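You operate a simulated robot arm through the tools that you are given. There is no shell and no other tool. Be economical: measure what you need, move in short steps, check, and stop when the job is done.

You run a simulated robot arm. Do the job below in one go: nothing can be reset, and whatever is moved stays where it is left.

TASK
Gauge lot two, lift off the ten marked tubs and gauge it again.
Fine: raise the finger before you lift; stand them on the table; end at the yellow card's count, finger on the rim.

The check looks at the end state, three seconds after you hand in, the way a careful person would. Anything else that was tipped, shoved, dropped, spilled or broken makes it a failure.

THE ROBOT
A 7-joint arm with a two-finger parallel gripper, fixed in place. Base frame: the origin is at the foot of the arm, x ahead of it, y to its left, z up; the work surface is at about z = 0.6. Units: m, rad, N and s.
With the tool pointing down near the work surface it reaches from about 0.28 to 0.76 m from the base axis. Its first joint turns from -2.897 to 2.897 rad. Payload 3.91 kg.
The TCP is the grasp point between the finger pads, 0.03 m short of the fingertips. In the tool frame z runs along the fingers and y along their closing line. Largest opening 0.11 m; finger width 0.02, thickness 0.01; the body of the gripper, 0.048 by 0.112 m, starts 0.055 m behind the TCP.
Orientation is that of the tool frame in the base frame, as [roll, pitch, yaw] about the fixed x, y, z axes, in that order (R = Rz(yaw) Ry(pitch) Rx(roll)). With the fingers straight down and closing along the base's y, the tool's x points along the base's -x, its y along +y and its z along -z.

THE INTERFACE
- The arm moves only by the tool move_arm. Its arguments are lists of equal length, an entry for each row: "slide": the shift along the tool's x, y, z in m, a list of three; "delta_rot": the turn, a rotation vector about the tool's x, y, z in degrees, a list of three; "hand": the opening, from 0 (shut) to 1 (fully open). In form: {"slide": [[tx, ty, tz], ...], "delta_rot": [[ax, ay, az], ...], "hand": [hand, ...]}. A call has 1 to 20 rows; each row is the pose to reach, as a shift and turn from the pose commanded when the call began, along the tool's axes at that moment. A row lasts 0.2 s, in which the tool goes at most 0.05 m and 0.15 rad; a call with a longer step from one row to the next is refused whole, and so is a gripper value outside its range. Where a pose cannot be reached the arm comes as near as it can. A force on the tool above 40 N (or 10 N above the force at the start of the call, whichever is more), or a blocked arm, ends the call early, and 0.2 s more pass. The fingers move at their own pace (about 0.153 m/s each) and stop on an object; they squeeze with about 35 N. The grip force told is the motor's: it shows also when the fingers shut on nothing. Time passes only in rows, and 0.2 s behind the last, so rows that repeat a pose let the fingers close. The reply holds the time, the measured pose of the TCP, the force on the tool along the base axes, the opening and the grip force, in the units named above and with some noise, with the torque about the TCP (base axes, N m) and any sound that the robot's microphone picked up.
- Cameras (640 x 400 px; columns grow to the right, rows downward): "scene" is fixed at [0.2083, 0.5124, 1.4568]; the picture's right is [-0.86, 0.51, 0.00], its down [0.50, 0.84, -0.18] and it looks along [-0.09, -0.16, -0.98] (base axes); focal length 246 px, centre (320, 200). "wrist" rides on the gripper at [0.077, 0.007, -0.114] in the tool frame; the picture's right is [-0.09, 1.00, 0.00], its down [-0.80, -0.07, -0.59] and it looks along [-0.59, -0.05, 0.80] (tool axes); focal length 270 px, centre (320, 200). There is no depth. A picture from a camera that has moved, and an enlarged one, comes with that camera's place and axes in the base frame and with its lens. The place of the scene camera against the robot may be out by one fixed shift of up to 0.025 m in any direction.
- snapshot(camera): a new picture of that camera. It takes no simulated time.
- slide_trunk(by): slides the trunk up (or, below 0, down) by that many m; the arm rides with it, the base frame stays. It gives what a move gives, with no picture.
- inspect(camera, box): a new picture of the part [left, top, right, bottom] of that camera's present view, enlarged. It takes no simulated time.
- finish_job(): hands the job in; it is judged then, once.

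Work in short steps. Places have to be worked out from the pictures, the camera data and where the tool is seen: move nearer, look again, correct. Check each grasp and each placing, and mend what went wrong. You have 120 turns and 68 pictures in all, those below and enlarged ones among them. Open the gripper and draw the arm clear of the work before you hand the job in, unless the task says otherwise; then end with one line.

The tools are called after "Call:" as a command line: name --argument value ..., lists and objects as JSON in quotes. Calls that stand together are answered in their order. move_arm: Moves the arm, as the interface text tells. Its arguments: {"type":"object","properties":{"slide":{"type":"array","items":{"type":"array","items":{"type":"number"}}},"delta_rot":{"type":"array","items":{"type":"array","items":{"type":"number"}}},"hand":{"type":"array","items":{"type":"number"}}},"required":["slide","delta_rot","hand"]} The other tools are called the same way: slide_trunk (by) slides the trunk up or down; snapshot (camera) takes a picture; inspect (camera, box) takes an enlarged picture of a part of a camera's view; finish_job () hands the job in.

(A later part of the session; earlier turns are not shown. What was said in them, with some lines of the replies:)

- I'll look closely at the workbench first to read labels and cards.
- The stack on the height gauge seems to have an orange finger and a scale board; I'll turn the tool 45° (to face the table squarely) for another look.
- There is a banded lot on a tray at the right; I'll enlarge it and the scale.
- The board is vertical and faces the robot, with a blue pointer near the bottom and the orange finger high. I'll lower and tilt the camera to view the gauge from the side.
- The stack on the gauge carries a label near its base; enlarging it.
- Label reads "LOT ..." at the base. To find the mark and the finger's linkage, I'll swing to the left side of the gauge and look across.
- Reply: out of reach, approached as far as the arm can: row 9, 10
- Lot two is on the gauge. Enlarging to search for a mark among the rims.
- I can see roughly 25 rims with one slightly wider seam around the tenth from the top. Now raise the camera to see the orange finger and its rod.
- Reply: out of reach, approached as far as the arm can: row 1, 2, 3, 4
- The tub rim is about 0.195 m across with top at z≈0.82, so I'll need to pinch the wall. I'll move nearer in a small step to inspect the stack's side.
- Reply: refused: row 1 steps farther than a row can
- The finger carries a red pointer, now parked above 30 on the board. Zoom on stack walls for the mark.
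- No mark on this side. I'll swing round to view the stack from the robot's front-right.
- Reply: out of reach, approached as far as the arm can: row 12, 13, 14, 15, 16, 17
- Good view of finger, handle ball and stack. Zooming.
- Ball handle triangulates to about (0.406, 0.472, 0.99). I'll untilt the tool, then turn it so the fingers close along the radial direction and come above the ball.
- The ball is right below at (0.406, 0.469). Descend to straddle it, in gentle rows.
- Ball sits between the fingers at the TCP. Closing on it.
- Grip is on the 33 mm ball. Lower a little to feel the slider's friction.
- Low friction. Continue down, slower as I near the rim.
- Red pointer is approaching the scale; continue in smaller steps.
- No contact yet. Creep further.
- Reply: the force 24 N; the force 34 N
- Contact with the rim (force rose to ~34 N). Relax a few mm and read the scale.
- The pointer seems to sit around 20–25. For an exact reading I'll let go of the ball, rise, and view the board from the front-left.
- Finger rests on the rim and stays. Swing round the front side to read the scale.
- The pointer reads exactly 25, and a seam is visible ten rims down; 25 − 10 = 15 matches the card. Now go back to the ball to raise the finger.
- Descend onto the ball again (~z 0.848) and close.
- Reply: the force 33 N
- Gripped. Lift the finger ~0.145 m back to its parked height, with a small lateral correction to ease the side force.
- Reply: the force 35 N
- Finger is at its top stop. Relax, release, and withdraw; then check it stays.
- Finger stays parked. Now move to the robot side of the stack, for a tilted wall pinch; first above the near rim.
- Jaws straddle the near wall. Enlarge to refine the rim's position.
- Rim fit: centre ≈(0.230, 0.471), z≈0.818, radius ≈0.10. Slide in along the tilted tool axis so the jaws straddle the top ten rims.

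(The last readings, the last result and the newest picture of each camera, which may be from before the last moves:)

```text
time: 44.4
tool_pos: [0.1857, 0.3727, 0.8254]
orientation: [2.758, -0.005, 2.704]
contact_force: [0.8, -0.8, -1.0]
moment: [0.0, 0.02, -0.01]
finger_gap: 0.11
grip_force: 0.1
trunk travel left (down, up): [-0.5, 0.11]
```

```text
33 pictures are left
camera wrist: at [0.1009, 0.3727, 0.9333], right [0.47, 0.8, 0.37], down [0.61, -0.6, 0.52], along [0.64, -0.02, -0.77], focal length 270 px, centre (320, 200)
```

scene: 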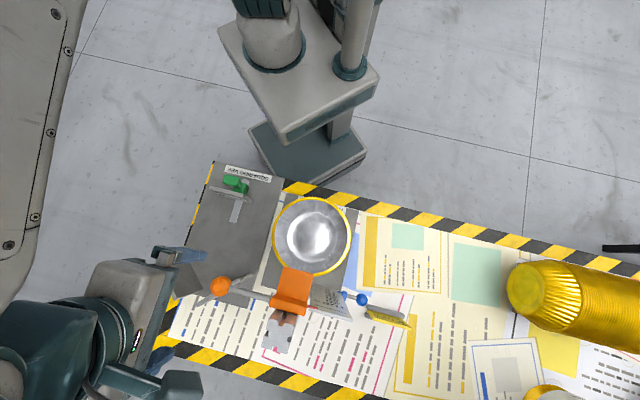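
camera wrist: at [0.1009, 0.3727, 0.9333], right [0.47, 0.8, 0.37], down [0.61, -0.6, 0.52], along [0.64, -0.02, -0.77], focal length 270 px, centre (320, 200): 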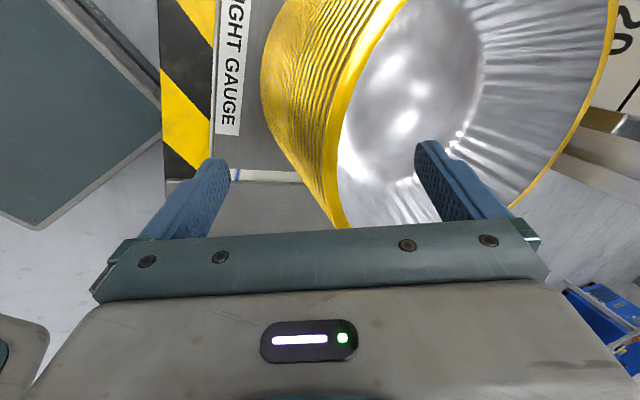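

Nicely straddled. Enlarge to find the seam relative to the fingertips.

Call:
inspect --camera "wrist" --box '[240, 0, 440, 230]'

```text
1.74 times, centred on (340, 115) of wrist
camera zoom: at [0.1009, 0.3727, 0.9333], right [0.47, 0.8, 0.37], down [0.61, -0.6, 0.52], along [0.64, -0.02, -0.77], focal length 470 px, centre (285, 348)
```

zoom: 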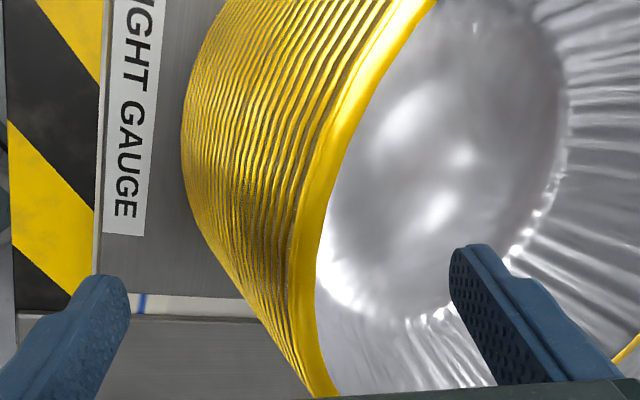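

Rim is ~4 mm nearer than assumed; correct, go the last 33 mm in, and partly close for a check.

Call:
move_arm --slide '[[0, -0.004, 0.017], [0, -0.004, 0.033], [0, -0.004, 0.033], [0, -0.004, 0.033]]' --delta_rot '[[0, 0, 0], [0, 0, 0], [0, 0, 0], [0, 0, 0]]' --hand '[1, 1, 0.5, 0.5]'

Call:
inspect --camera "wrist" --box '[220, 40, 440, 240]'

```text
time: 45.4
tool_pos: [0.1886, 0.3806, 0.7926]
orientation: [2.759, -0.004, 2.705]
contact_force: [-0.1, 0.7, 0.1]
moment: [-0.01, 0.0, -0.01]
finger_gap: 0.0551
grip_force: 0.1
trunk travel left (down, up): [-0.5, 0.11]
```

```text
2.00 times, centred on (330, 140) of wrist
camera zoom: at [0.1033, 0.3796, 0.902], right [0.47, 0.8, 0.37], down [0.61, -0.6, 0.52], along [0.64, -0.02, -0.77], focal length 541 px, centre (300, 320)
```

zoom: 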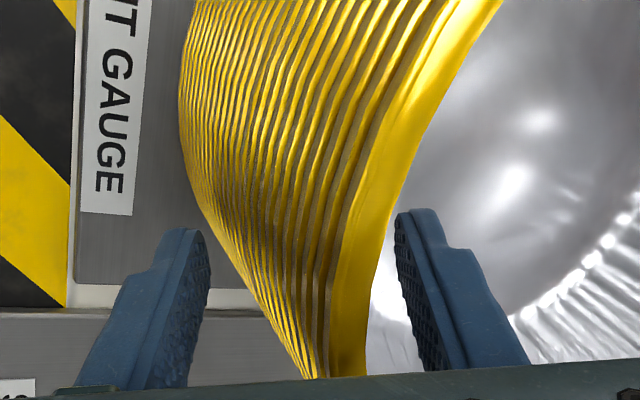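

Fingers are placed with the outer tip at about the tenth rim. Close and check the grip.

Call:
move_arm --slide '[[0, 0, 0], [0, 0, 0], [0, 0, 0], [0, 0, 0]]' --delta_rot '[[0, 0, 0], [0, 0, 0], [0, 0, 0], [0, 0, 0]]' --hand '[0.35, 0.2, 0.1, 0.1]'

Call:
inspect --camera "wrist" --box '[220, 40, 440, 240]'

```text
time: 46.4
tool_pos: [0.1876, 0.3805, 0.7948]
orientation: [2.759, -0.003, 2.706]
contact_force: [-1.6, -3.1, 18.6]
moment: [-0.06, 0.25, 0.07]
finger_gap: 0.0165
grip_force: 34.8
trunk travel left (down, up): [-0.5, 0.11]
```

```text
2.00 times, centred on (330, 140) of wrist
camera zoom: at [0.1031, 0.3788, 0.9033], right [0.47, 0.8, 0.37], down [0.61, -0.6, 0.52], along [0.64, -0.02, -0.77], focal length 541 px, centre (300, 320)
```

zoom: 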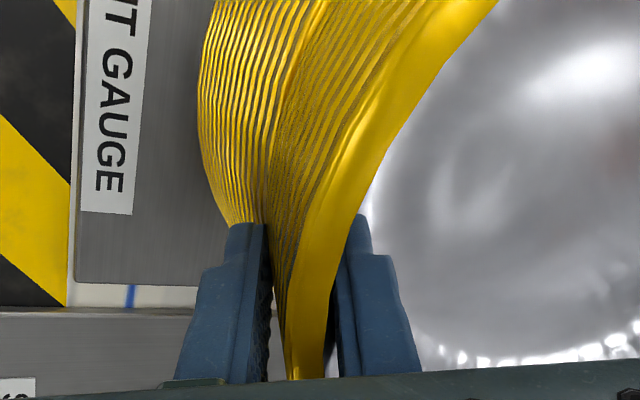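

The ten-group appears to have shifted against the lower tubs (a seam opened); check with the scene camera.

Call:
inspect --camera "scene" --box '[220, 160, 420, 330]'

Call:
snapshot --camera "wrist"

```text
2.35 times, centred on (320, 245) of scene
camera zoom: at [0.2083, 0.5124, 1.4568], right [-0.86, 0.51, 0.0], down [0.5, 0.84, -0.18], along [-0.09, -0.16, -0.98], focal length 580 px, centre (320, 94)
```

zoom: 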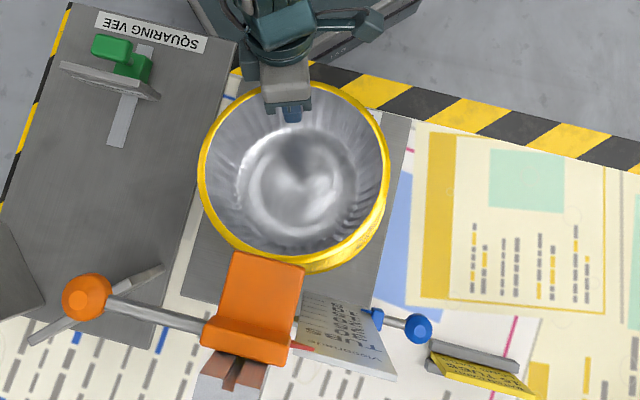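

```text
28 pictures are left
camera wrist: at [0.1031, 0.3788, 0.9033], right [0.47, 0.8, 0.37], down [0.61, -0.6, 0.52], along [0.64, -0.02, -0.77], focal length 270 px, centre (320, 200)
```

wrist: 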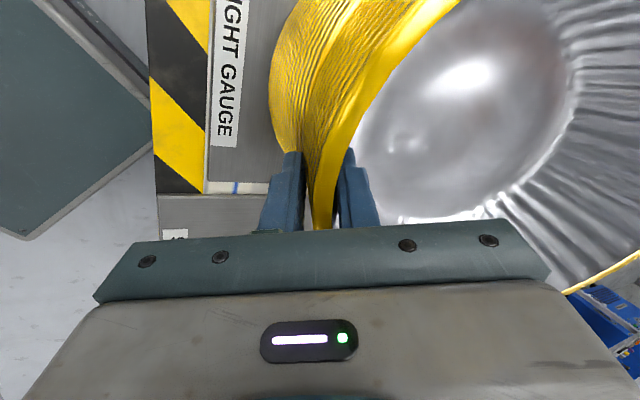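

On squeezing, the ten-group leaned toward the outer finger. I'll lift slightly while turning the tool back toward vertical, so the group levels out, watching the force.

Call:
move_arm --slide '[[0, 0.003, -0.007], [0, 0.006, -0.014], [0, 0.008, -0.02]]' --delta_rot '[[3, 0, 0], [6, 0, 0], [8, 0, 0]]' --hand '[0.1, 0.1, 0.1]'

Call:
snapshot --camera "wrist"

Call:
inspect --camera "scene" --box '[220, 160, 420, 330]'

```text
time: 47.2
tool_pos: [0.1879, 0.3796, 0.814]
orientation: [2.9, -0.003, 2.706]
contact_force: [1.1, 0.5, 0.1]
moment: [-0.1, 0.06, -0.04]
finger_gap: 0.0167
grip_force: 35.2
trunk travel left (down, up): [-0.5, 0.11]
```

```text
27 pictures are left
camera wrist: at [0.1105, 0.3926, 0.927], right [0.49, 0.84, 0.24], down [0.64, -0.53, 0.56], along [0.59, -0.12, -0.8], focal length 270 px, centre (320, 200)
```

wrist: 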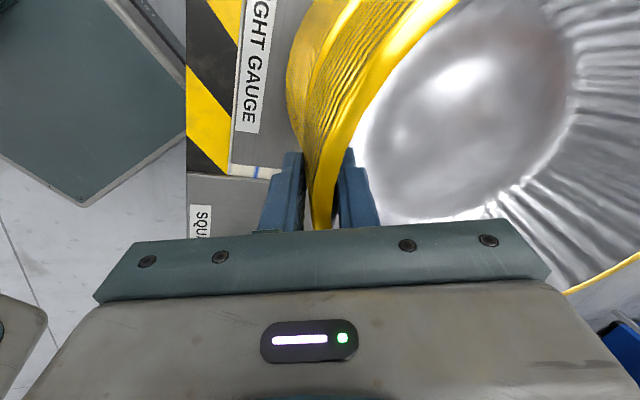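

```text
2.35 times, centred on (320, 245) of scene
camera zoom: at [0.2083, 0.5124, 1.4568], right [-0.86, 0.51, 0.0], down [0.5, 0.84, -0.18], along [-0.09, -0.16, -0.98], focal length 580 px, centre (320, 94)
```

zoom: 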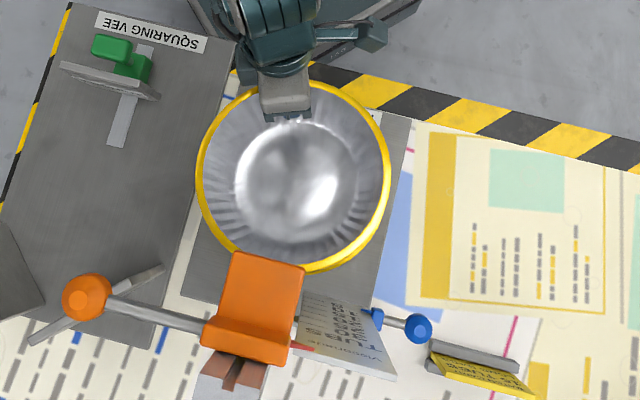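

Group is held, nearly level, force near zero. Lift straight up another 85 mm and check.

Call:
move_arm --slide '[[0, 0.005, -0.0206], [0, 0.0101, -0.0412], [0, 0.0152, -0.0619], [0, 0.0203, -0.0825]]' --delta_rot '[[0, 0, 0], [0, 0, 0], [0, 0, 0], [0, 0, 0]]' --hand '[0.1, 0.1, 0.1, 0.1]'

Call:
inspect --camera "scene" --box '[220, 160, 420, 330]'

Call:
snapshot --camera "wrist"

```text
time: 48.2
tool_pos: [0.1895, 0.3793, 0.9004]
orientation: [2.899, -0.002, 2.706]
contact_force: [-0.6, -0.1, -1.2]
moment: [-0.12, 0.08, -0.01]
finger_gap: 0.0167
grip_force: 35.0
trunk travel left (down, up): [-0.5, 0.11]
```

```text
2.35 times, centred on (320, 245) of scene
camera zoom: at [0.2083, 0.5124, 1.4568], right [-0.86, 0.51, 0.0], down [0.5, 0.84, -0.18], along [-0.09, -0.16, -0.98], focal length 580 px, centre (320, 94)
```

zoom: 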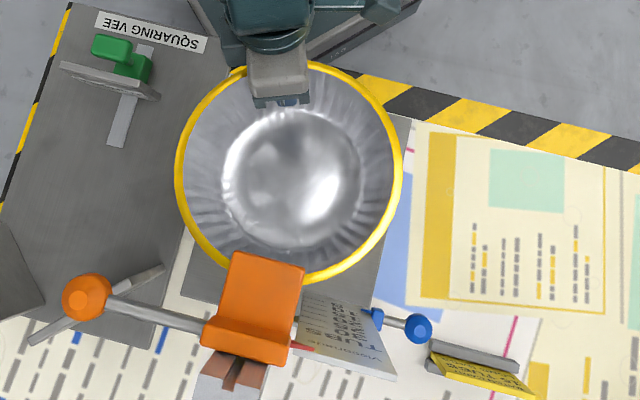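

```text
24 pictures are left
camera wrist: at [0.1107, 0.3925, 1.0129], right [0.49, 0.84, 0.24], down [0.64, -0.53, 0.56], along [0.59, -0.12, -0.8], focal length 270 px, centre (320, 200)
```

wrist: 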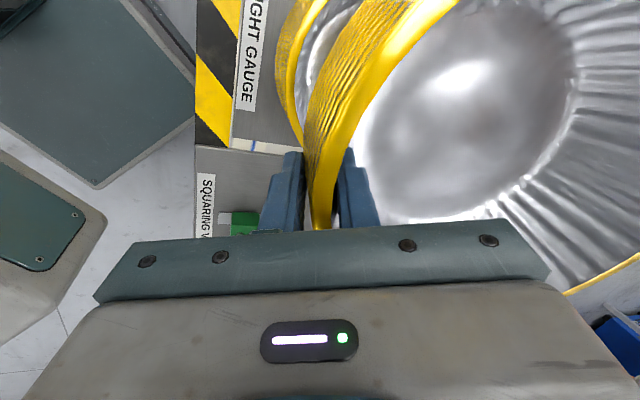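

Ten tubs are cleanly off, with the lower stack visible and untouched. Carry them left to a free patch of table, target centre ≈(-0.02, 0.675).

Call:
move_arm --slide '[[0.0226, 0.0075, 0.0019], [0.0451, 0.015, 0.0037], [0.0677, 0.0224, 0.0056], [0.0902, 0.0299, 0.0074], [0.1128, 0.0374, 0.0093], [0.1354, 0.0449, 0.0112], [0.1579, 0.0523, 0.013], [0.1805, 0.0598, 0.0149], [0.203, 0.0673, 0.0167], [0.2256, 0.0748, 0.0186], [0.2481, 0.0822, 0.0204], [0.2707, 0.0897, 0.0223]]' --delta_rot '[[0.25, 0.53, -2.16], [0.5, 1.07, -4.3], [0.75, 1.6, -6.5], [1, 2.1, -8.6], [1.25, 2.7, -10.8], [1.5, 3.2, -12.95], [1.75, 3.7, -15.1], [2, 4.3, -17.3], [2.25, 4.8, -19.4], [2.5, 5.3, -21.6], [2.75, 5.9, -23.7], [3, 6.4, -25.9]]' --hand '[0.1, 0.1, 0.1, 0.1, 0.1, 0.1, 0.1, 0.1, 0.1, 0.1, 0.1, 0.1]'

Call:
snapshot --camera "scene"

Call:
snapshot --camera "wrist"

```text
time: 50.8
tool_pos: [-0.0198, 0.5772, 0.8997]
orientation: [2.948, -0.014, -3.112]
contact_force: [0.0, 0.7, -2.3]
moment: [-0.14, -0.01, 0.01]
finger_gap: 0.0164
grip_force: 35.0
trunk travel left (down, up): [-0.5, 0.11]
```

```text
23 pictures are left
```

scene: 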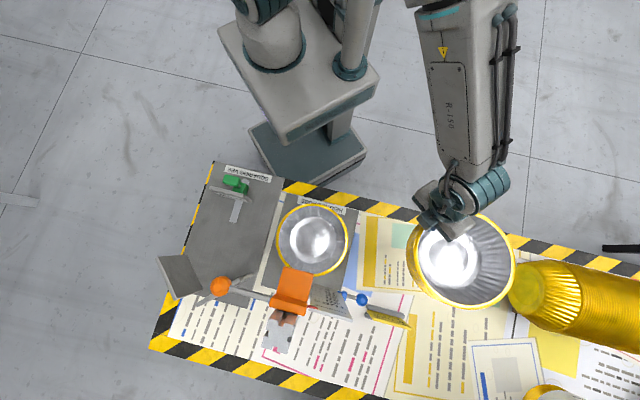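

```text
22 pictures are left
camera wrist: at [-0.0934, 0.5598, 1.0146], right [0.06, 0.98, 0.19], down [0.81, -0.16, 0.56], along [0.58, 0.12, -0.81], focal length 270 px, centre (320, 200)
```

wrist: 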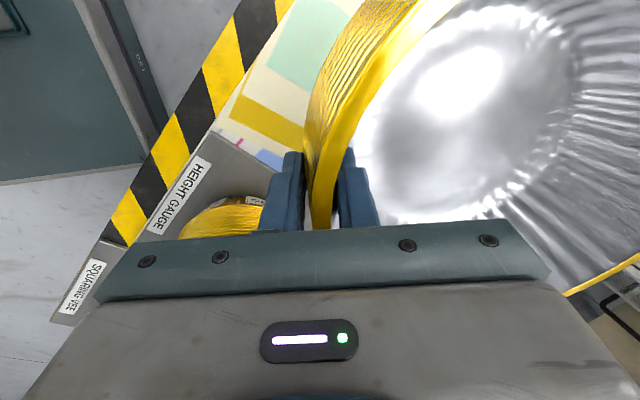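

Carried fine. Zoom to check that the group hangs level before lowering.

Call:
inspect --camera "scene" --box '[390, 190, 550, 320]'

```text
3.08 times, centred on (470, 255) of scene
camera zoom: at [0.2083, 0.5124, 1.4568], right [-0.86, 0.51, 0.0], down [0.5, 0.84, -0.18], along [-0.09, -0.16, -0.98], focal length 758 px, centre (-142, 31)
```

zoom: 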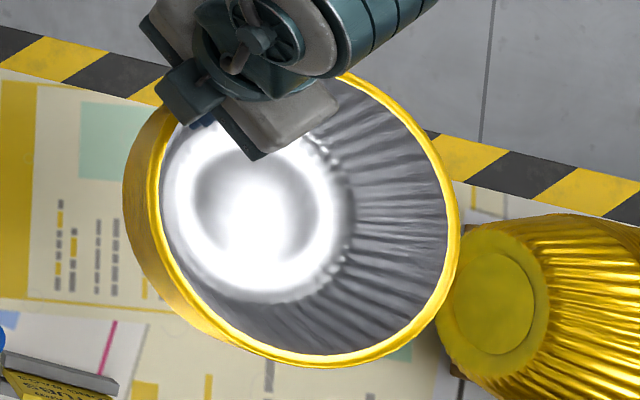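

The group is level within a couple of degrees. Lower most of the way.

Call:
move_arm --slide '[[0, -0.0061, 0.0314], [0, -0.0123, 0.0628], [0, -0.0184, 0.0942], [0, -0.0246, 0.1256], [0, -0.0307, 0.157]]' --delta_rot '[[0, 0, 0], [0, 0, 0], [0, 0, 0], [0, 0, 0], [0, 0, 0]]' --hand '[0.1, 0.1, 0.1, 0.1, 0.1]'

Call:
inspect --camera "scene" --box '[340, 180, 560, 350]'

Call:
snapshot --camera "wrist"

```text
time: 52.0
tool_pos: [-0.017, 0.5788, 0.7404]
orientation: [2.95, -0.014, -3.112]
contact_force: [-0.6, -0.1, -1.4]
moment: [-0.17, 0.01, -0.01]
finger_gap: 0.0168
grip_force: 35.3
trunk travel left (down, up): [-0.5, 0.11]
```

```text
2.35 times, centred on (450, 265) of scene
camera zoom: at [0.2083, 0.5124, 1.4568], right [-0.86, 0.51, 0.0], down [0.5, 0.84, -0.18], along [-0.09, -0.16, -0.98], focal length 580 px, centre (14, 47)
```

zoom: 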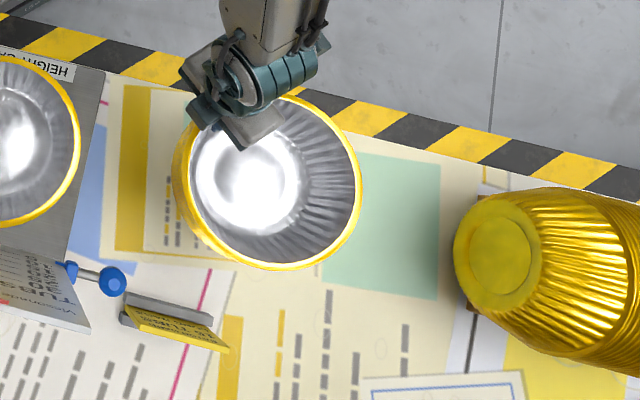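

```text
19 pictures are left
camera wrist: at [-0.0912, 0.562, 0.8555], right [0.06, 0.98, 0.19], down [0.81, -0.16, 0.56], along [0.58, 0.12, -0.81], focal length 270 px, centre (320, 200)
```

wrist: 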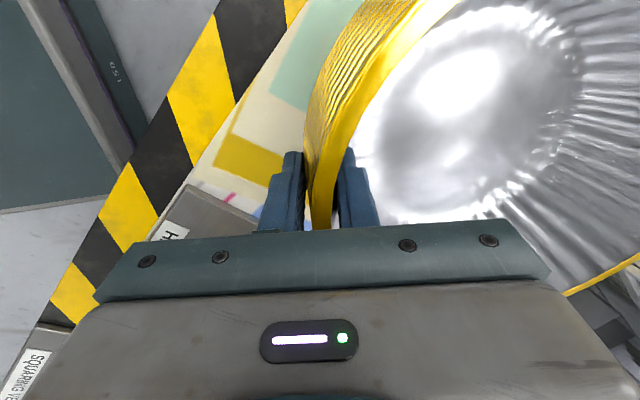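

Clear patch beneath. Creep down until contact.

Call:
move_arm --slide '[[0, -0.001, 0.005], [0, -0.002, 0.01], [0, -0.003, 0.015], [0, -0.0038, 0.0196]]' --delta_rot '[[0, 0, 0], [0, 0, 0], [0, 0, 0], [0, 0, 0]]' --hand '[0.1, 0.1, 0.1, 0.1]'

```text
time: 53.0
tool_pos: [-0.0193, 0.5793, 0.7199]
orientation: [2.947, -0.015, -3.113]
contact_force: [-0.5, 0.8, -0.2]
moment: [-0.11, 0.04, 0.02]
finger_gap: 0.0166
grip_force: 34.7
trunk travel left (down, up): [-0.5, 0.11]
```

Call:
move_arm --slide '[[0, -0.0005, 0.0025], [0, -0.001, 0.005], [0, -0.0015, 0.0075]]' --delta_rot '[[0, 0, 0], [0, 0, 0], [0, 0, 0]]' --hand '[0.1, 0.1, 0.1]'

```text
time: 53.8
tool_pos: [-0.0193, 0.5775, 0.7116]
orientation: [2.947, -0.014, -3.113]
contact_force: [0.2, -0.2, -1.2]
moment: [-0.14, -0.01, 0.02]
finger_gap: 0.0164
grip_force: 34.9
trunk travel left (down, up): [-0.5, 0.11]
```

No contact yet; keep creeping.

Call:
move_arm --slide '[[0, -0.0005, 0.0025], [0, -0.001, 0.005], [0, -0.0015, 0.0075]]' --delta_rot '[[0, 0, 0], [0, 0, 0], [0, 0, 0]]' --hand '[0.1, 0.1, 0.1]'

```text
time: 54.6
tool_pos: [-0.0188, 0.5764, 0.7043]
orientation: [2.948, -0.013, -3.109]
contact_force: [0.2, -0.3, -0.8]
moment: [-0.14, -0.01, -0.02]
finger_gap: 0.0166
grip_force: 35.0
trunk travel left (down, up): [-0.5, 0.11]
```

Call:
move_arm --slide '[[0, -0.0005, 0.0025], [0, -0.001, 0.005]]' --delta_rot '[[0, 0, 0], [0, 0, 0]]' --hand '[0.1, 0.1]'

Call:
inspect --camera "scene" --box '[370, 190, 500, 300]'

```text
time: 55.2
tool_pos: [-0.019, 0.5778, 0.699]
orientation: [2.95, -0.015, -3.111]
contact_force: [-0.7, -0.1, -2.1]
moment: [-0.12, -0.01, -0.01]
finger_gap: 0.0164
grip_force: 34.8
trunk travel left (down, up): [-0.5, 0.11]
```

```text
3.64 times, centred on (435, 245) of scene
camera zoom: at [0.2083, 0.5124, 1.4568], right [-0.86, 0.51, 0.0], down [0.5, 0.84, -0.18], along [-0.09, -0.16, -0.98], focal length 896 px, centre (-98, 36)
```

zoom: 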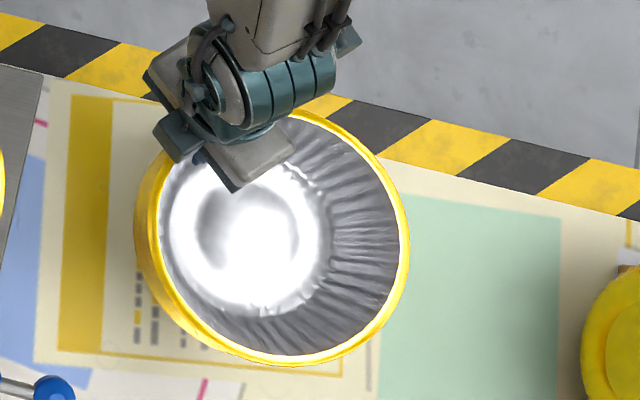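

Not down yet; continue with small steps.

Call:
move_arm --slide '[[0, -0.0005, 0.0025], [0, -0.001, 0.005], [0, -0.0015, 0.0075], [0, -0.002, 0.01]]' --delta_rot '[[0, 0, 0], [0, 0, 0], [0, 0, 0], [0, 0, 0]]' --hand '[0.1, 0.1, 0.1, 0.1]'

```text
time: 56.2
tool_pos: [-0.0197, 0.5778, 0.6912]
orientation: [2.945, -0.013, -3.112]
contact_force: [1.2, -4.4, 15.5]
moment: [-0.1, -0.17, -0.04]
finger_gap: 0.0167
grip_force: 34.5
trunk travel left (down, up): [-0.5, 0.11]
```

Base has touched the table (15 N). Ease up 1.5 mm, then open the fingers gently.

Call:
move_arm --slide '[[0, 0.0003, -0.0015], [0, 0.0003, -0.0015], [0, 0.0003, -0.0015], [0, 0.0003, -0.0015]]' --delta_rot '[[0, 0, 0], [0, 0, 0], [0, 0, 0], [0, 0, 0]]' --hand '[0.1, 0.25, 0.4, 0.5]'

Call:
snapshot --camera "wrist"

Call:
inspect --camera "scene" --box '[370, 190, 500, 300]'

```text
time: 57.2
tool_pos: [-0.02, 0.5778, 0.6903]
orientation: [2.948, -0.014, -3.112]
contact_force: [0.7, 0.3, -0.5]
moment: [-0.02, 0.05, 0.0]
finger_gap: 0.0548
grip_force: 0.0
trunk travel left (down, up): [-0.5, 0.11]
```

```text
17 pictures are left
camera wrist: at [-0.0946, 0.5601, 0.8054], right [0.06, 0.98, 0.19], down [0.81, -0.16, 0.56], along [0.58, 0.12, -0.81], focal length 270 px, centre (320, 200)
```

wrist: 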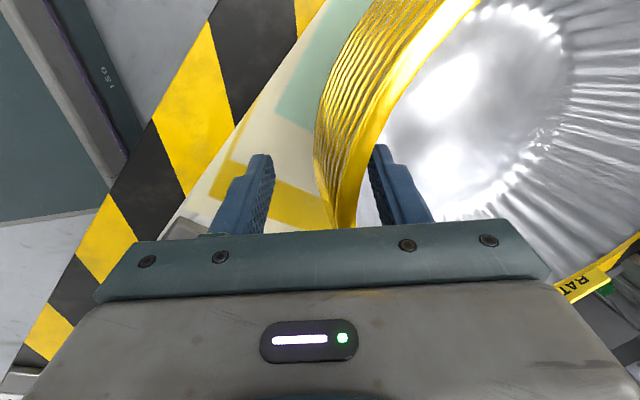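

```text
3.64 times, centred on (435, 245) of scene
camera zoom: at [0.2083, 0.5124, 1.4568], right [-0.86, 0.51, 0.0], down [0.5, 0.84, -0.18], along [-0.09, -0.16, -0.98], focal length 896 px, centre (-98, 36)
```

zoom: 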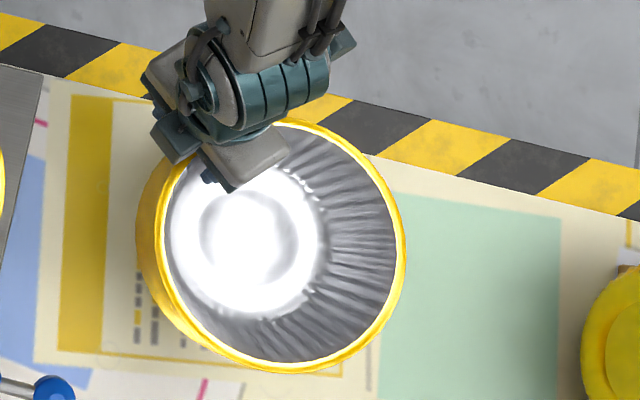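

Stack stands level on the table. Centre the open jaws about the wall, then withdraw straight up.

Call:
move_arm --slide '[[0, 0.008, 0], [0, 0.0135, -0.028], [0, 0.019, -0.056], [0, 0.0265, -0.094], [0, 0.034, -0.132], [0, 0.0415, -0.17], [0, 0.049, -0.208], [0, 0.0565, -0.246], [0, 0.064, -0.284], [0, 0.0695, -0.312]]' --delta_rot '[[0, 0, 0], [0, 0, 0], [0, 0, 0], [0, 0, 0], [0, 0, 0], [0, 0, 0], [0, 0, 0], [0, 0, 0], [0, 0, 0], [0, 0, 0]]' --hand '[0.55, 0.55, 0.55, 0.55, 0.55, 0.55, 0.55, 0.55, 0.55, 0.55]'

Call:
snapshot --camera "scene"

```text
time: 59.4
tool_pos: [-0.0147, 0.5846, 1.012]
orientation: [2.949, -0.014, -3.112]
contact_force: [0.2, 0.1, -0.2]
moment: [-0.01, 0.0, -0.01]
finger_gap: 0.0605
grip_force: 0.0
trunk travel left (down, up): [-0.5, 0.11]
```

```text
15 pictures are left
```

scene: 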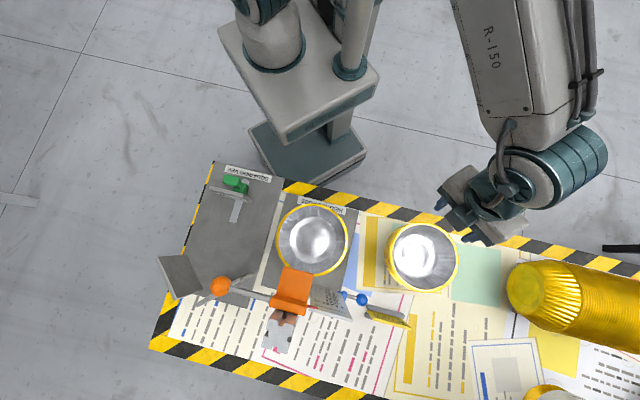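

Both stacks stand well. Level the tool, then go back round to the ball for the second gauging.

Call:
move_arm --slide '[[0, 0.006, -0.03], [0, 0.012, -0.06], [0, 0.017, -0.088]]' --delta_rot '[[4, 0, 0], [8, 0, 0], [11, 0, 0]]' --hand '[1, 1, 1]'

Call:
move_arm --slide '[[-0.0285, -0.0326, 0], [-0.057, -0.0651, 0], [-0.0855, -0.0977, 0], [-0.114, -0.1302, 0], [-0.1425, -0.1628, 0], [-0.171, -0.1953, 0], [-0.1995, -0.2279, 0], [-0.228, -0.2604, 0], [-0.2565, -0.293, 0], [-0.283, -0.265, 0], [-0.31, -0.237, 0], [-0.337, -0.209, 0], [-0.363, -0.181, 0], [-0.39, -0.1535, 0], [-0.4165, -0.1255, 0]]' --delta_rot '[[0, 0, 3.1], [0, 0, 6.2], [0, 0, 9.3], [0, 0, 12.4], [0, 0, 15.6], [0, 0, 18.7], [0, 0, 21.8], [0, 0, 24.9], [0, 0, 28], [0, 0, 31.1], [0, 0, 34.2], [0, 0, 37.4], [0, 0, 40.5], [0, 0, 43.6], [0, 0, 46.7]]' --hand '[1, 1, 1, 1, 1, 1, 1, 1, 1, 1, 1, 1, 1, 1, 1]'

Call:
snapshot --camera "wrist"

```text
time: 60.2
tool_pos: [-0.0125, 0.5853, 1.1013]
orientation: [3.141, -0.014, -3.114]
contact_force: [0.4, -0.3, 1.0]
moment: [-0.01, -0.03, 0.01]
finger_gap: 0.1099
grip_force: 0.1
trunk travel left (down, up): [-0.5, 0.11]
```

```text
time: 63.4
tool_pos: [0.4068, 0.4722, 1.0918]
orientation: [-3.131, -0.011, 2.354]
contact_force: [0.1, 0.1, 0.3]
moment: [0.0, -0.01, 0.0]
finger_gap: 0.11
grip_force: 0.1
trunk travel left (down, up): [-0.5, 0.11]
```

```text
14 pictures are left
camera wrist: at [0.359, 0.5319, 1.207], right [0.77, 0.64, -0.01], down [0.52, -0.62, 0.59], along [0.37, -0.46, -0.81], focal length 270 px, centre (320, 200)
```

wrist: 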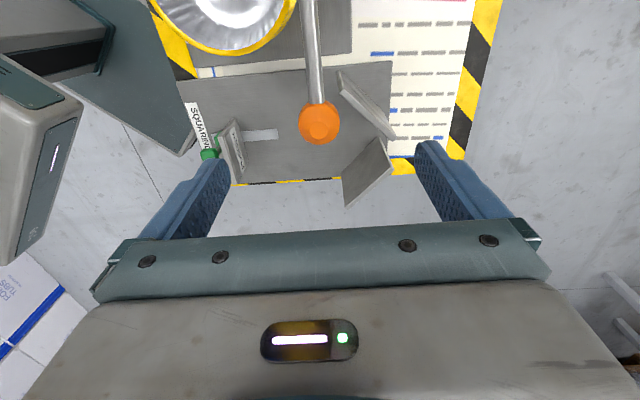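

The ball is in place below. The squaring vee's plates lie near; enlarge to judge clearance for the lower position.

Call:
inspect --camera "wrist" --box '[180, 20, 440, 220]'

Call:
inspect --camera "scene" --box '[140, 150, 360, 340]'

```text
2.00 times, centred on (310, 120) of wrist
camera zoom: at [0.359, 0.5319, 1.207], right [0.77, 0.64, -0.01], down [0.52, -0.62, 0.59], along [0.37, -0.46, -0.81], focal length 541 px, centre (340, 360)
```

zoom: 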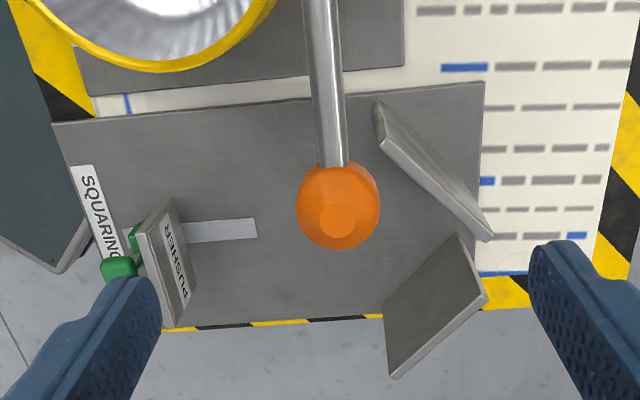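

```text
2.11 times, centred on (250, 245) of scene
camera zoom: at [0.2083, 0.5124, 1.4568], right [-0.86, 0.51, 0.0], down [0.5, 0.84, -0.18], along [-0.09, -0.16, -0.98], focal length 519 px, centre (467, 105)
```

zoom: 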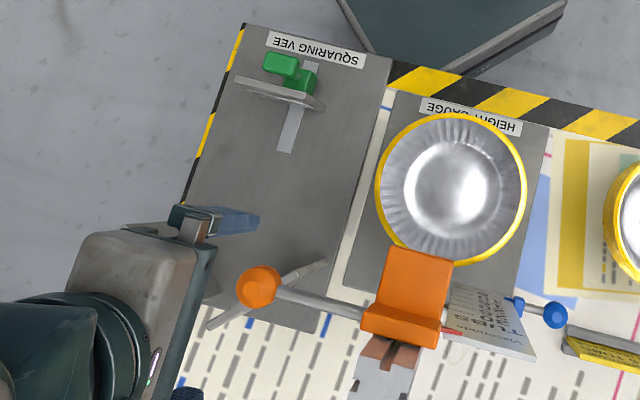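

Vee plate tops are at z≈0.75 with its near end ~5 cm off; the fingers will stay clear. Descend on the ball and grip.

Call:
move_arm --slide '[[0, -0.001, 0.035], [0, -0.001, 0.07], [0, -0.001, 0.107], [0, -0.001, 0.107], [0, -0.001, 0.107], [0, -0.001, 0.107], [0, -0.001, 0.107]]' --delta_rot '[[0, 0, 0], [0, 0, 0], [0, 0, 0], [0, 0, 0], [0, 0, 0], [0, 0, 0], [0, 0, 0]]' --hand '[1, 1, 1, 0.5, 0.2, 0.2, 0.2]'

```text
time: 65.0
tool_pos: [0.4052, 0.4713, 0.9878]
orientation: [-3.132, -0.012, 2.357]
contact_force: [-0.4, -1.1, -0.4]
moment: [0.09, 0.05, -0.01]
finger_gap: 0.033
grip_force: 44.8
trunk travel left (down, up): [-0.5, 0.11]
```

Gripped with no side load. Lower to about 15 mm above the expected rim contact.

Call:
move_arm --slide '[[0, 0, 0.02], [0, 0, 0.04], [0, 0, 0.06], [0, 0, 0.08], [0, 0, 0.1], [0, 0, 0.12], [0, 0, 0.14], [0, 0, 0.16], [0, 0, 0.175], [0, 0, 0.185]]' --delta_rot '[[0, 0, 0], [0, 0, 0], [0, 0, 0], [0, 0, 0], [0, 0, 0], [0, 0, 0], [0, 0, 0], [0, 0, 0], [0, 0, 0], [0, 0, 0]]' --hand '[0.2, 0.2, 0.2, 0.2, 0.2, 0.2, 0.2, 0.2, 0.2, 0.2]'

Call:
snapshot --camera "wrist"

```text
time: 67.2
tool_pos: [0.4053, 0.4712, 0.8029]
orientation: [-3.134, -0.012, 2.354]
contact_force: [29.5, 0.8, 1.2]
moment: [0.02, 0.0, 0.02]
finger_gap: 0.033
grip_force: 44.9
trunk travel left (down, up): [-0.5, 0.11]
```

```text
11 pictures are left
camera wrist: at [0.3574, 0.5302, 0.9165], right [0.77, 0.64, -0.01], down [0.52, -0.62, 0.59], along [0.37, -0.45, -0.81], focal length 270 px, centre (320, 200)
```

wrist: 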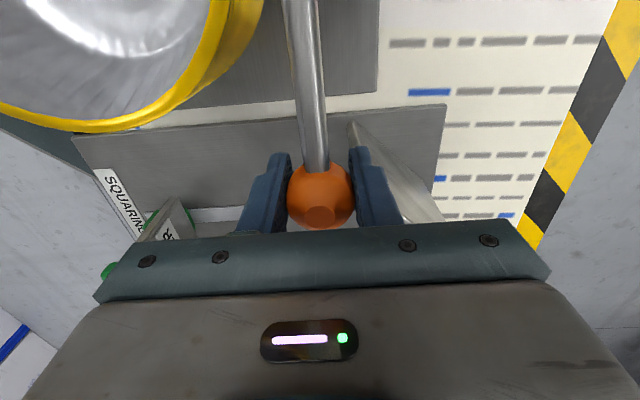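

The side force (+x 29 N) comes from slight tool tilt drifting the command; compensate 2.5 mm and creep down.

Call:
move_arm --slide '[[-0.0018, 0.0018, 0], [-0.0018, 0.0018, 0.003], [-0.0019, 0.0019, 0.006], [-0.0019, 0.0019, 0.009]]' --delta_rot '[[0, 0, 0], [0, 0, 0], [0, 0, 0], [0, 0, 0]]' --hand '[0.2, 0.2, 0.2, 0.2]'

```text
time: 68.2
tool_pos: [0.4056, 0.4722, 0.7928]
orientation: [-3.131, -0.011, 2.356]
contact_force: [18.9, -0.7, 1.7]
moment: [0.07, 0.22, -0.03]
finger_gap: 0.0331
grip_force: 45.1
trunk travel left (down, up): [-0.5, 0.11]
```

Call:
move_arm --slide '[[-0.0015, 0.0015, 0.002], [-0.0018, 0.0018, 0.004]]' --delta_rot '[[0, 0, 0], [0, 0, 0]]' --hand '[0.2, 0.2]'

```text
time: 68.8
tool_pos: [0.4052, 0.4725, 0.7914]
orientation: [-3.133, -0.015, 2.358]
contact_force: [1.5, -6.3, 21.4]
moment: [-0.42, -0.14, 0.09]
finger_gap: 0.0333
grip_force: 45.2
trunk travel left (down, up): [-0.5, 0.11]
```

Contact at z≈0.791 with 21 N. Press 2 mm more to be sure it's the rim, then ease off.

Call:
move_arm --slide '[[0, 0, 0.0015], [0, 0, 0.003], [0, 0, 0.0015], [0, 0, 0]]' --delta_rot '[[0, 0, 0], [0, 0, 0], [0, 0, 0], [0, 0, 0]]' --hand '[0.2, 0.2, 0.2, 0.2]'

Call:
inspect --camera "scene" --box '[200, 190, 420, 340]'

```text
time: 69.8
tool_pos: [0.4054, 0.4723, 0.789]
orientation: [-3.131, -0.013, 2.356]
contact_force: [-5.3, -0.8, 17.3]
moment: [0.65, 0.41, -0.04]
finger_gap: 0.033
grip_force: 45.4
trunk travel left (down, up): [-0.5, 0.11]
```

```text
2.67 times, centred on (310, 265) of scene
camera zoom: at [0.2083, 0.5124, 1.4568], right [-0.86, 0.51, 0.0], down [0.5, 0.84, -0.18], along [-0.09, -0.16, -0.98], focal length 657 px, centre (347, 27)
```

zoom: 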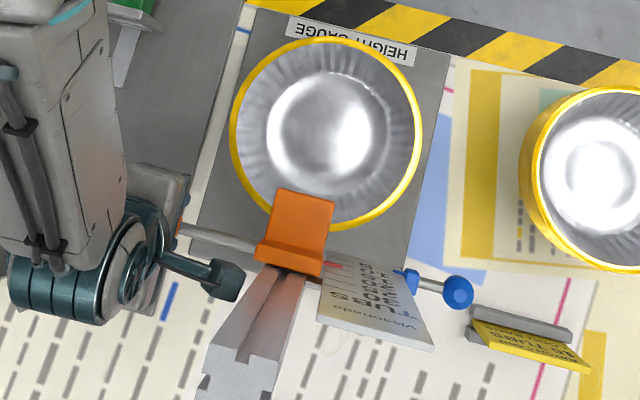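

Finger is on the rim. Open slowly, then rise clear.

Call:
move_arm --slide '[[0, 0, 0], [0, 0, 0], [0, 0, 0], [0, 0, 0], [0, 0, -0.03], [0, 0, -0.07], [0, 0, -0.11], [0, 0, -0.15], [0, 0, -0.19], [0, 0, -0.23], [0, 0, -0.27], [0, 0, -0.31]]' --delta_rot '[[0, 0, 0], [0, 0, 0], [0, 0, 0], [0, 0, 0], [0, 0, 0], [0, 0, 0], [0, 0, 0], [0, 0, 0], [0, 0, 0], [0, 0, 0], [0, 0, 0], [0, 0, 0]]' --hand '[0.4, 0.7, 1, 1, 1, 1, 1, 1, 1, 1, 1, 1]'

Call:
move_arm --slide '[[-0.008, -0.037, 0], [-0.015, -0.074, 0], [-0.023, -0.111, 0], [-0.031, -0.148, 0], [-0.039, -0.185, 0], [-0.046, -0.222, 0], [-0.054, -0.259, 0], [-0.019, -0.27, 0.011], [0.015, -0.281, 0.022], [0.05, -0.292, 0.033], [0.084, -0.303, 0.044], [0.119, -0.314, 0.055], [0.153, -0.325, 0.067], [0.188, -0.336, 0.078], [0.222, -0.347, 0.089], [0.257, -0.358, 0.1]]' --delta_rot '[[0, 0, -4.06], [0, 0, -8.1], [0, 0, -12.2], [0, 0, -16.2], [0, 0, -20.3], [0, 0, -24.4], [0, 0, -28.4], [0, 0, -32.5], [0, 0, -36.6], [0, 0, -40.6], [0, 0, -44.7], [0, 0, -48.7], [0, 0, -52.8], [0, 0, -56.9], [0, 0, -60.9], [0, 0, -65]]' --hand '[1, 1, 1, 1, 1, 1, 1, 1, 1, 1, 1, 1, 1, 1, 1, 1]'

Call:
move_arm --slide '[[0, 0, 0.03], [0, 0, 0.06], [0, 0, 0.09], [0, 0, 0.09], [0, 0, 0.09], [0, 0, 0.09]]' --delta_rot '[[0, -8, 0], [0, -16, 0], [0, -24, 0], [0, -32, 0], [0, -40, 0], [0, -46, 0]]' --hand '[1, 1, 1, 1, 1, 1]'

Call:
snapshot --camera "wrist"

```text
time: 72.4
tool_pos: [0.4115, 0.4719, 1.0994]
orientation: [-3.131, -0.01, 2.357]
contact_force: [0.5, -0.5, 0.5]
moment: [0.0, -0.01, 0.02]
finger_gap: 0.1104
grip_force: 0.1
trunk travel left (down, up): [-0.5, 0.11]
```

```text
time: 75.8
tool_pos: [-0.0278, 0.4025, 1.0055]
orientation: [3.135, -0.013, -2.79]
contact_force: [0.7, -0.5, -0.5]
moment: [0.0, 0.0, 0.02]
finger_gap: 0.11
grip_force: 0.1
trunk travel left (down, up): [-0.5, 0.11]
```

```text
time: 77.2
tool_pos: [-0.013, 0.4057, 0.9231]
orientation: [3.106, 0.791, -2.851]
contact_force: [0.4, -0.4, 0.8]
moment: [0.0, 0.01, 0.03]
finger_gap: 0.11
grip_force: 0.1
trunk travel left (down, up): [-0.5, 0.11]
```

```text
9 pictures are left
camera wrist: at [-0.1436, 0.3691, 0.9491], right [-0.25, 0.96, 0.09], down [0.16, -0.05, 0.99], along [0.95, 0.26, -0.14], focal length 270 px, centre (320, 200)
```

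wrist: 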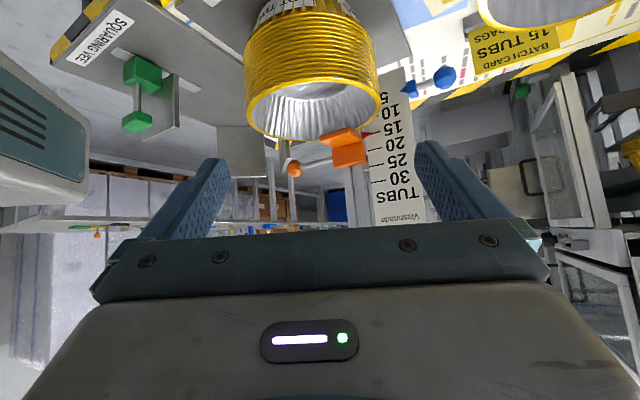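

Call:
inspect --camera "wrist" --box '[310, 70, 430, 220]'

Call:
inspect --camera "wrist" --box '[230, 0, 400, 150]'

```text
2.67 times, centred on (370, 145) of wrist
camera zoom: at [-0.1436, 0.3691, 0.9491], right [-0.25, 0.96, 0.09], down [0.16, -0.05, 0.99], along [0.95, 0.26, -0.14], focal length 721 px, centre (187, 347)
```

zoom: 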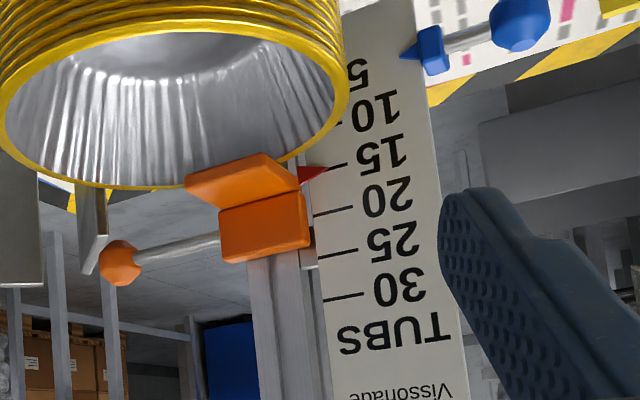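

```text
2.67 times, centred on (315, 75) of wrist
camera zoom: at [-0.1436, 0.3691, 0.9491], right [-0.25, 0.96, 0.09], down [0.16, -0.05, 0.99], along [0.95, 0.26, -0.14], focal length 721 px, centre (333, 533)
```

zoom: 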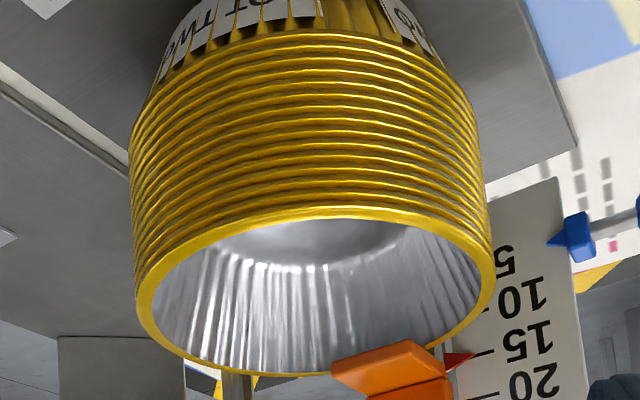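

The pointer reads 15 with the finger on the rim, and 15 rims remain. Draw the arm up and clear, then a last overall look.

Call:
move_arm --slide '[[-0.019, 0, -0.018], [-0.038, 0, -0.037], [-0.057, 0, -0.055], [-0.076, 0, -0.074], [-0.095, 0, -0.092], [-0.13, 0, -0.12]]' --delta_rot '[[0, 8, 0], [0, 16, 0], [0, 24, 0], [0, 32, 0], [0, 40, 0], [0, 45, 0]]' --hand '[1, 1, 1, 1, 1, 1]'

Call:
snapshot --camera "scene"

```text
time: 78.6
tool_pos: [-0.0195, 0.4009, 1.0908]
orientation: [3.136, 0.002, -2.79]
contact_force: [0.9, -0.4, 0.3]
moment: [0.03, 0.02, 0.02]
finger_gap: 0.1101
grip_force: 0.1
trunk travel left (down, up): [-0.5, 0.11]
```

```text
6 pictures are left
```

scene: 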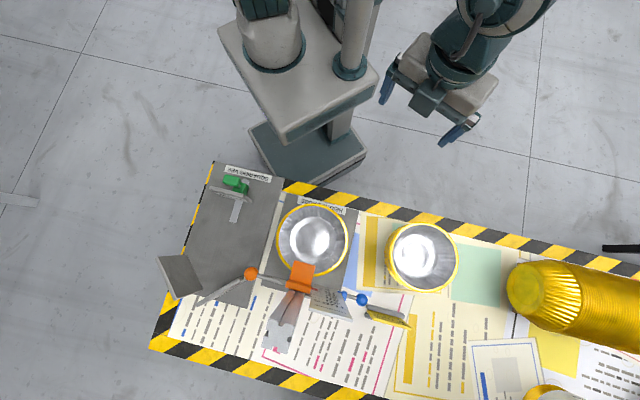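

Everything stands as wanted: 15 on the gauge with the finger on the rim, ten upright on the table, arm clear. Handing in.

Call:
finish_job

```text
The job is handed in.
```

Lot two gauged 25. I raised the finger, lifted off the ten marked tubs and stood them upright on the table; it now gauges 15, the yellow card's count, with the finger on the rim.
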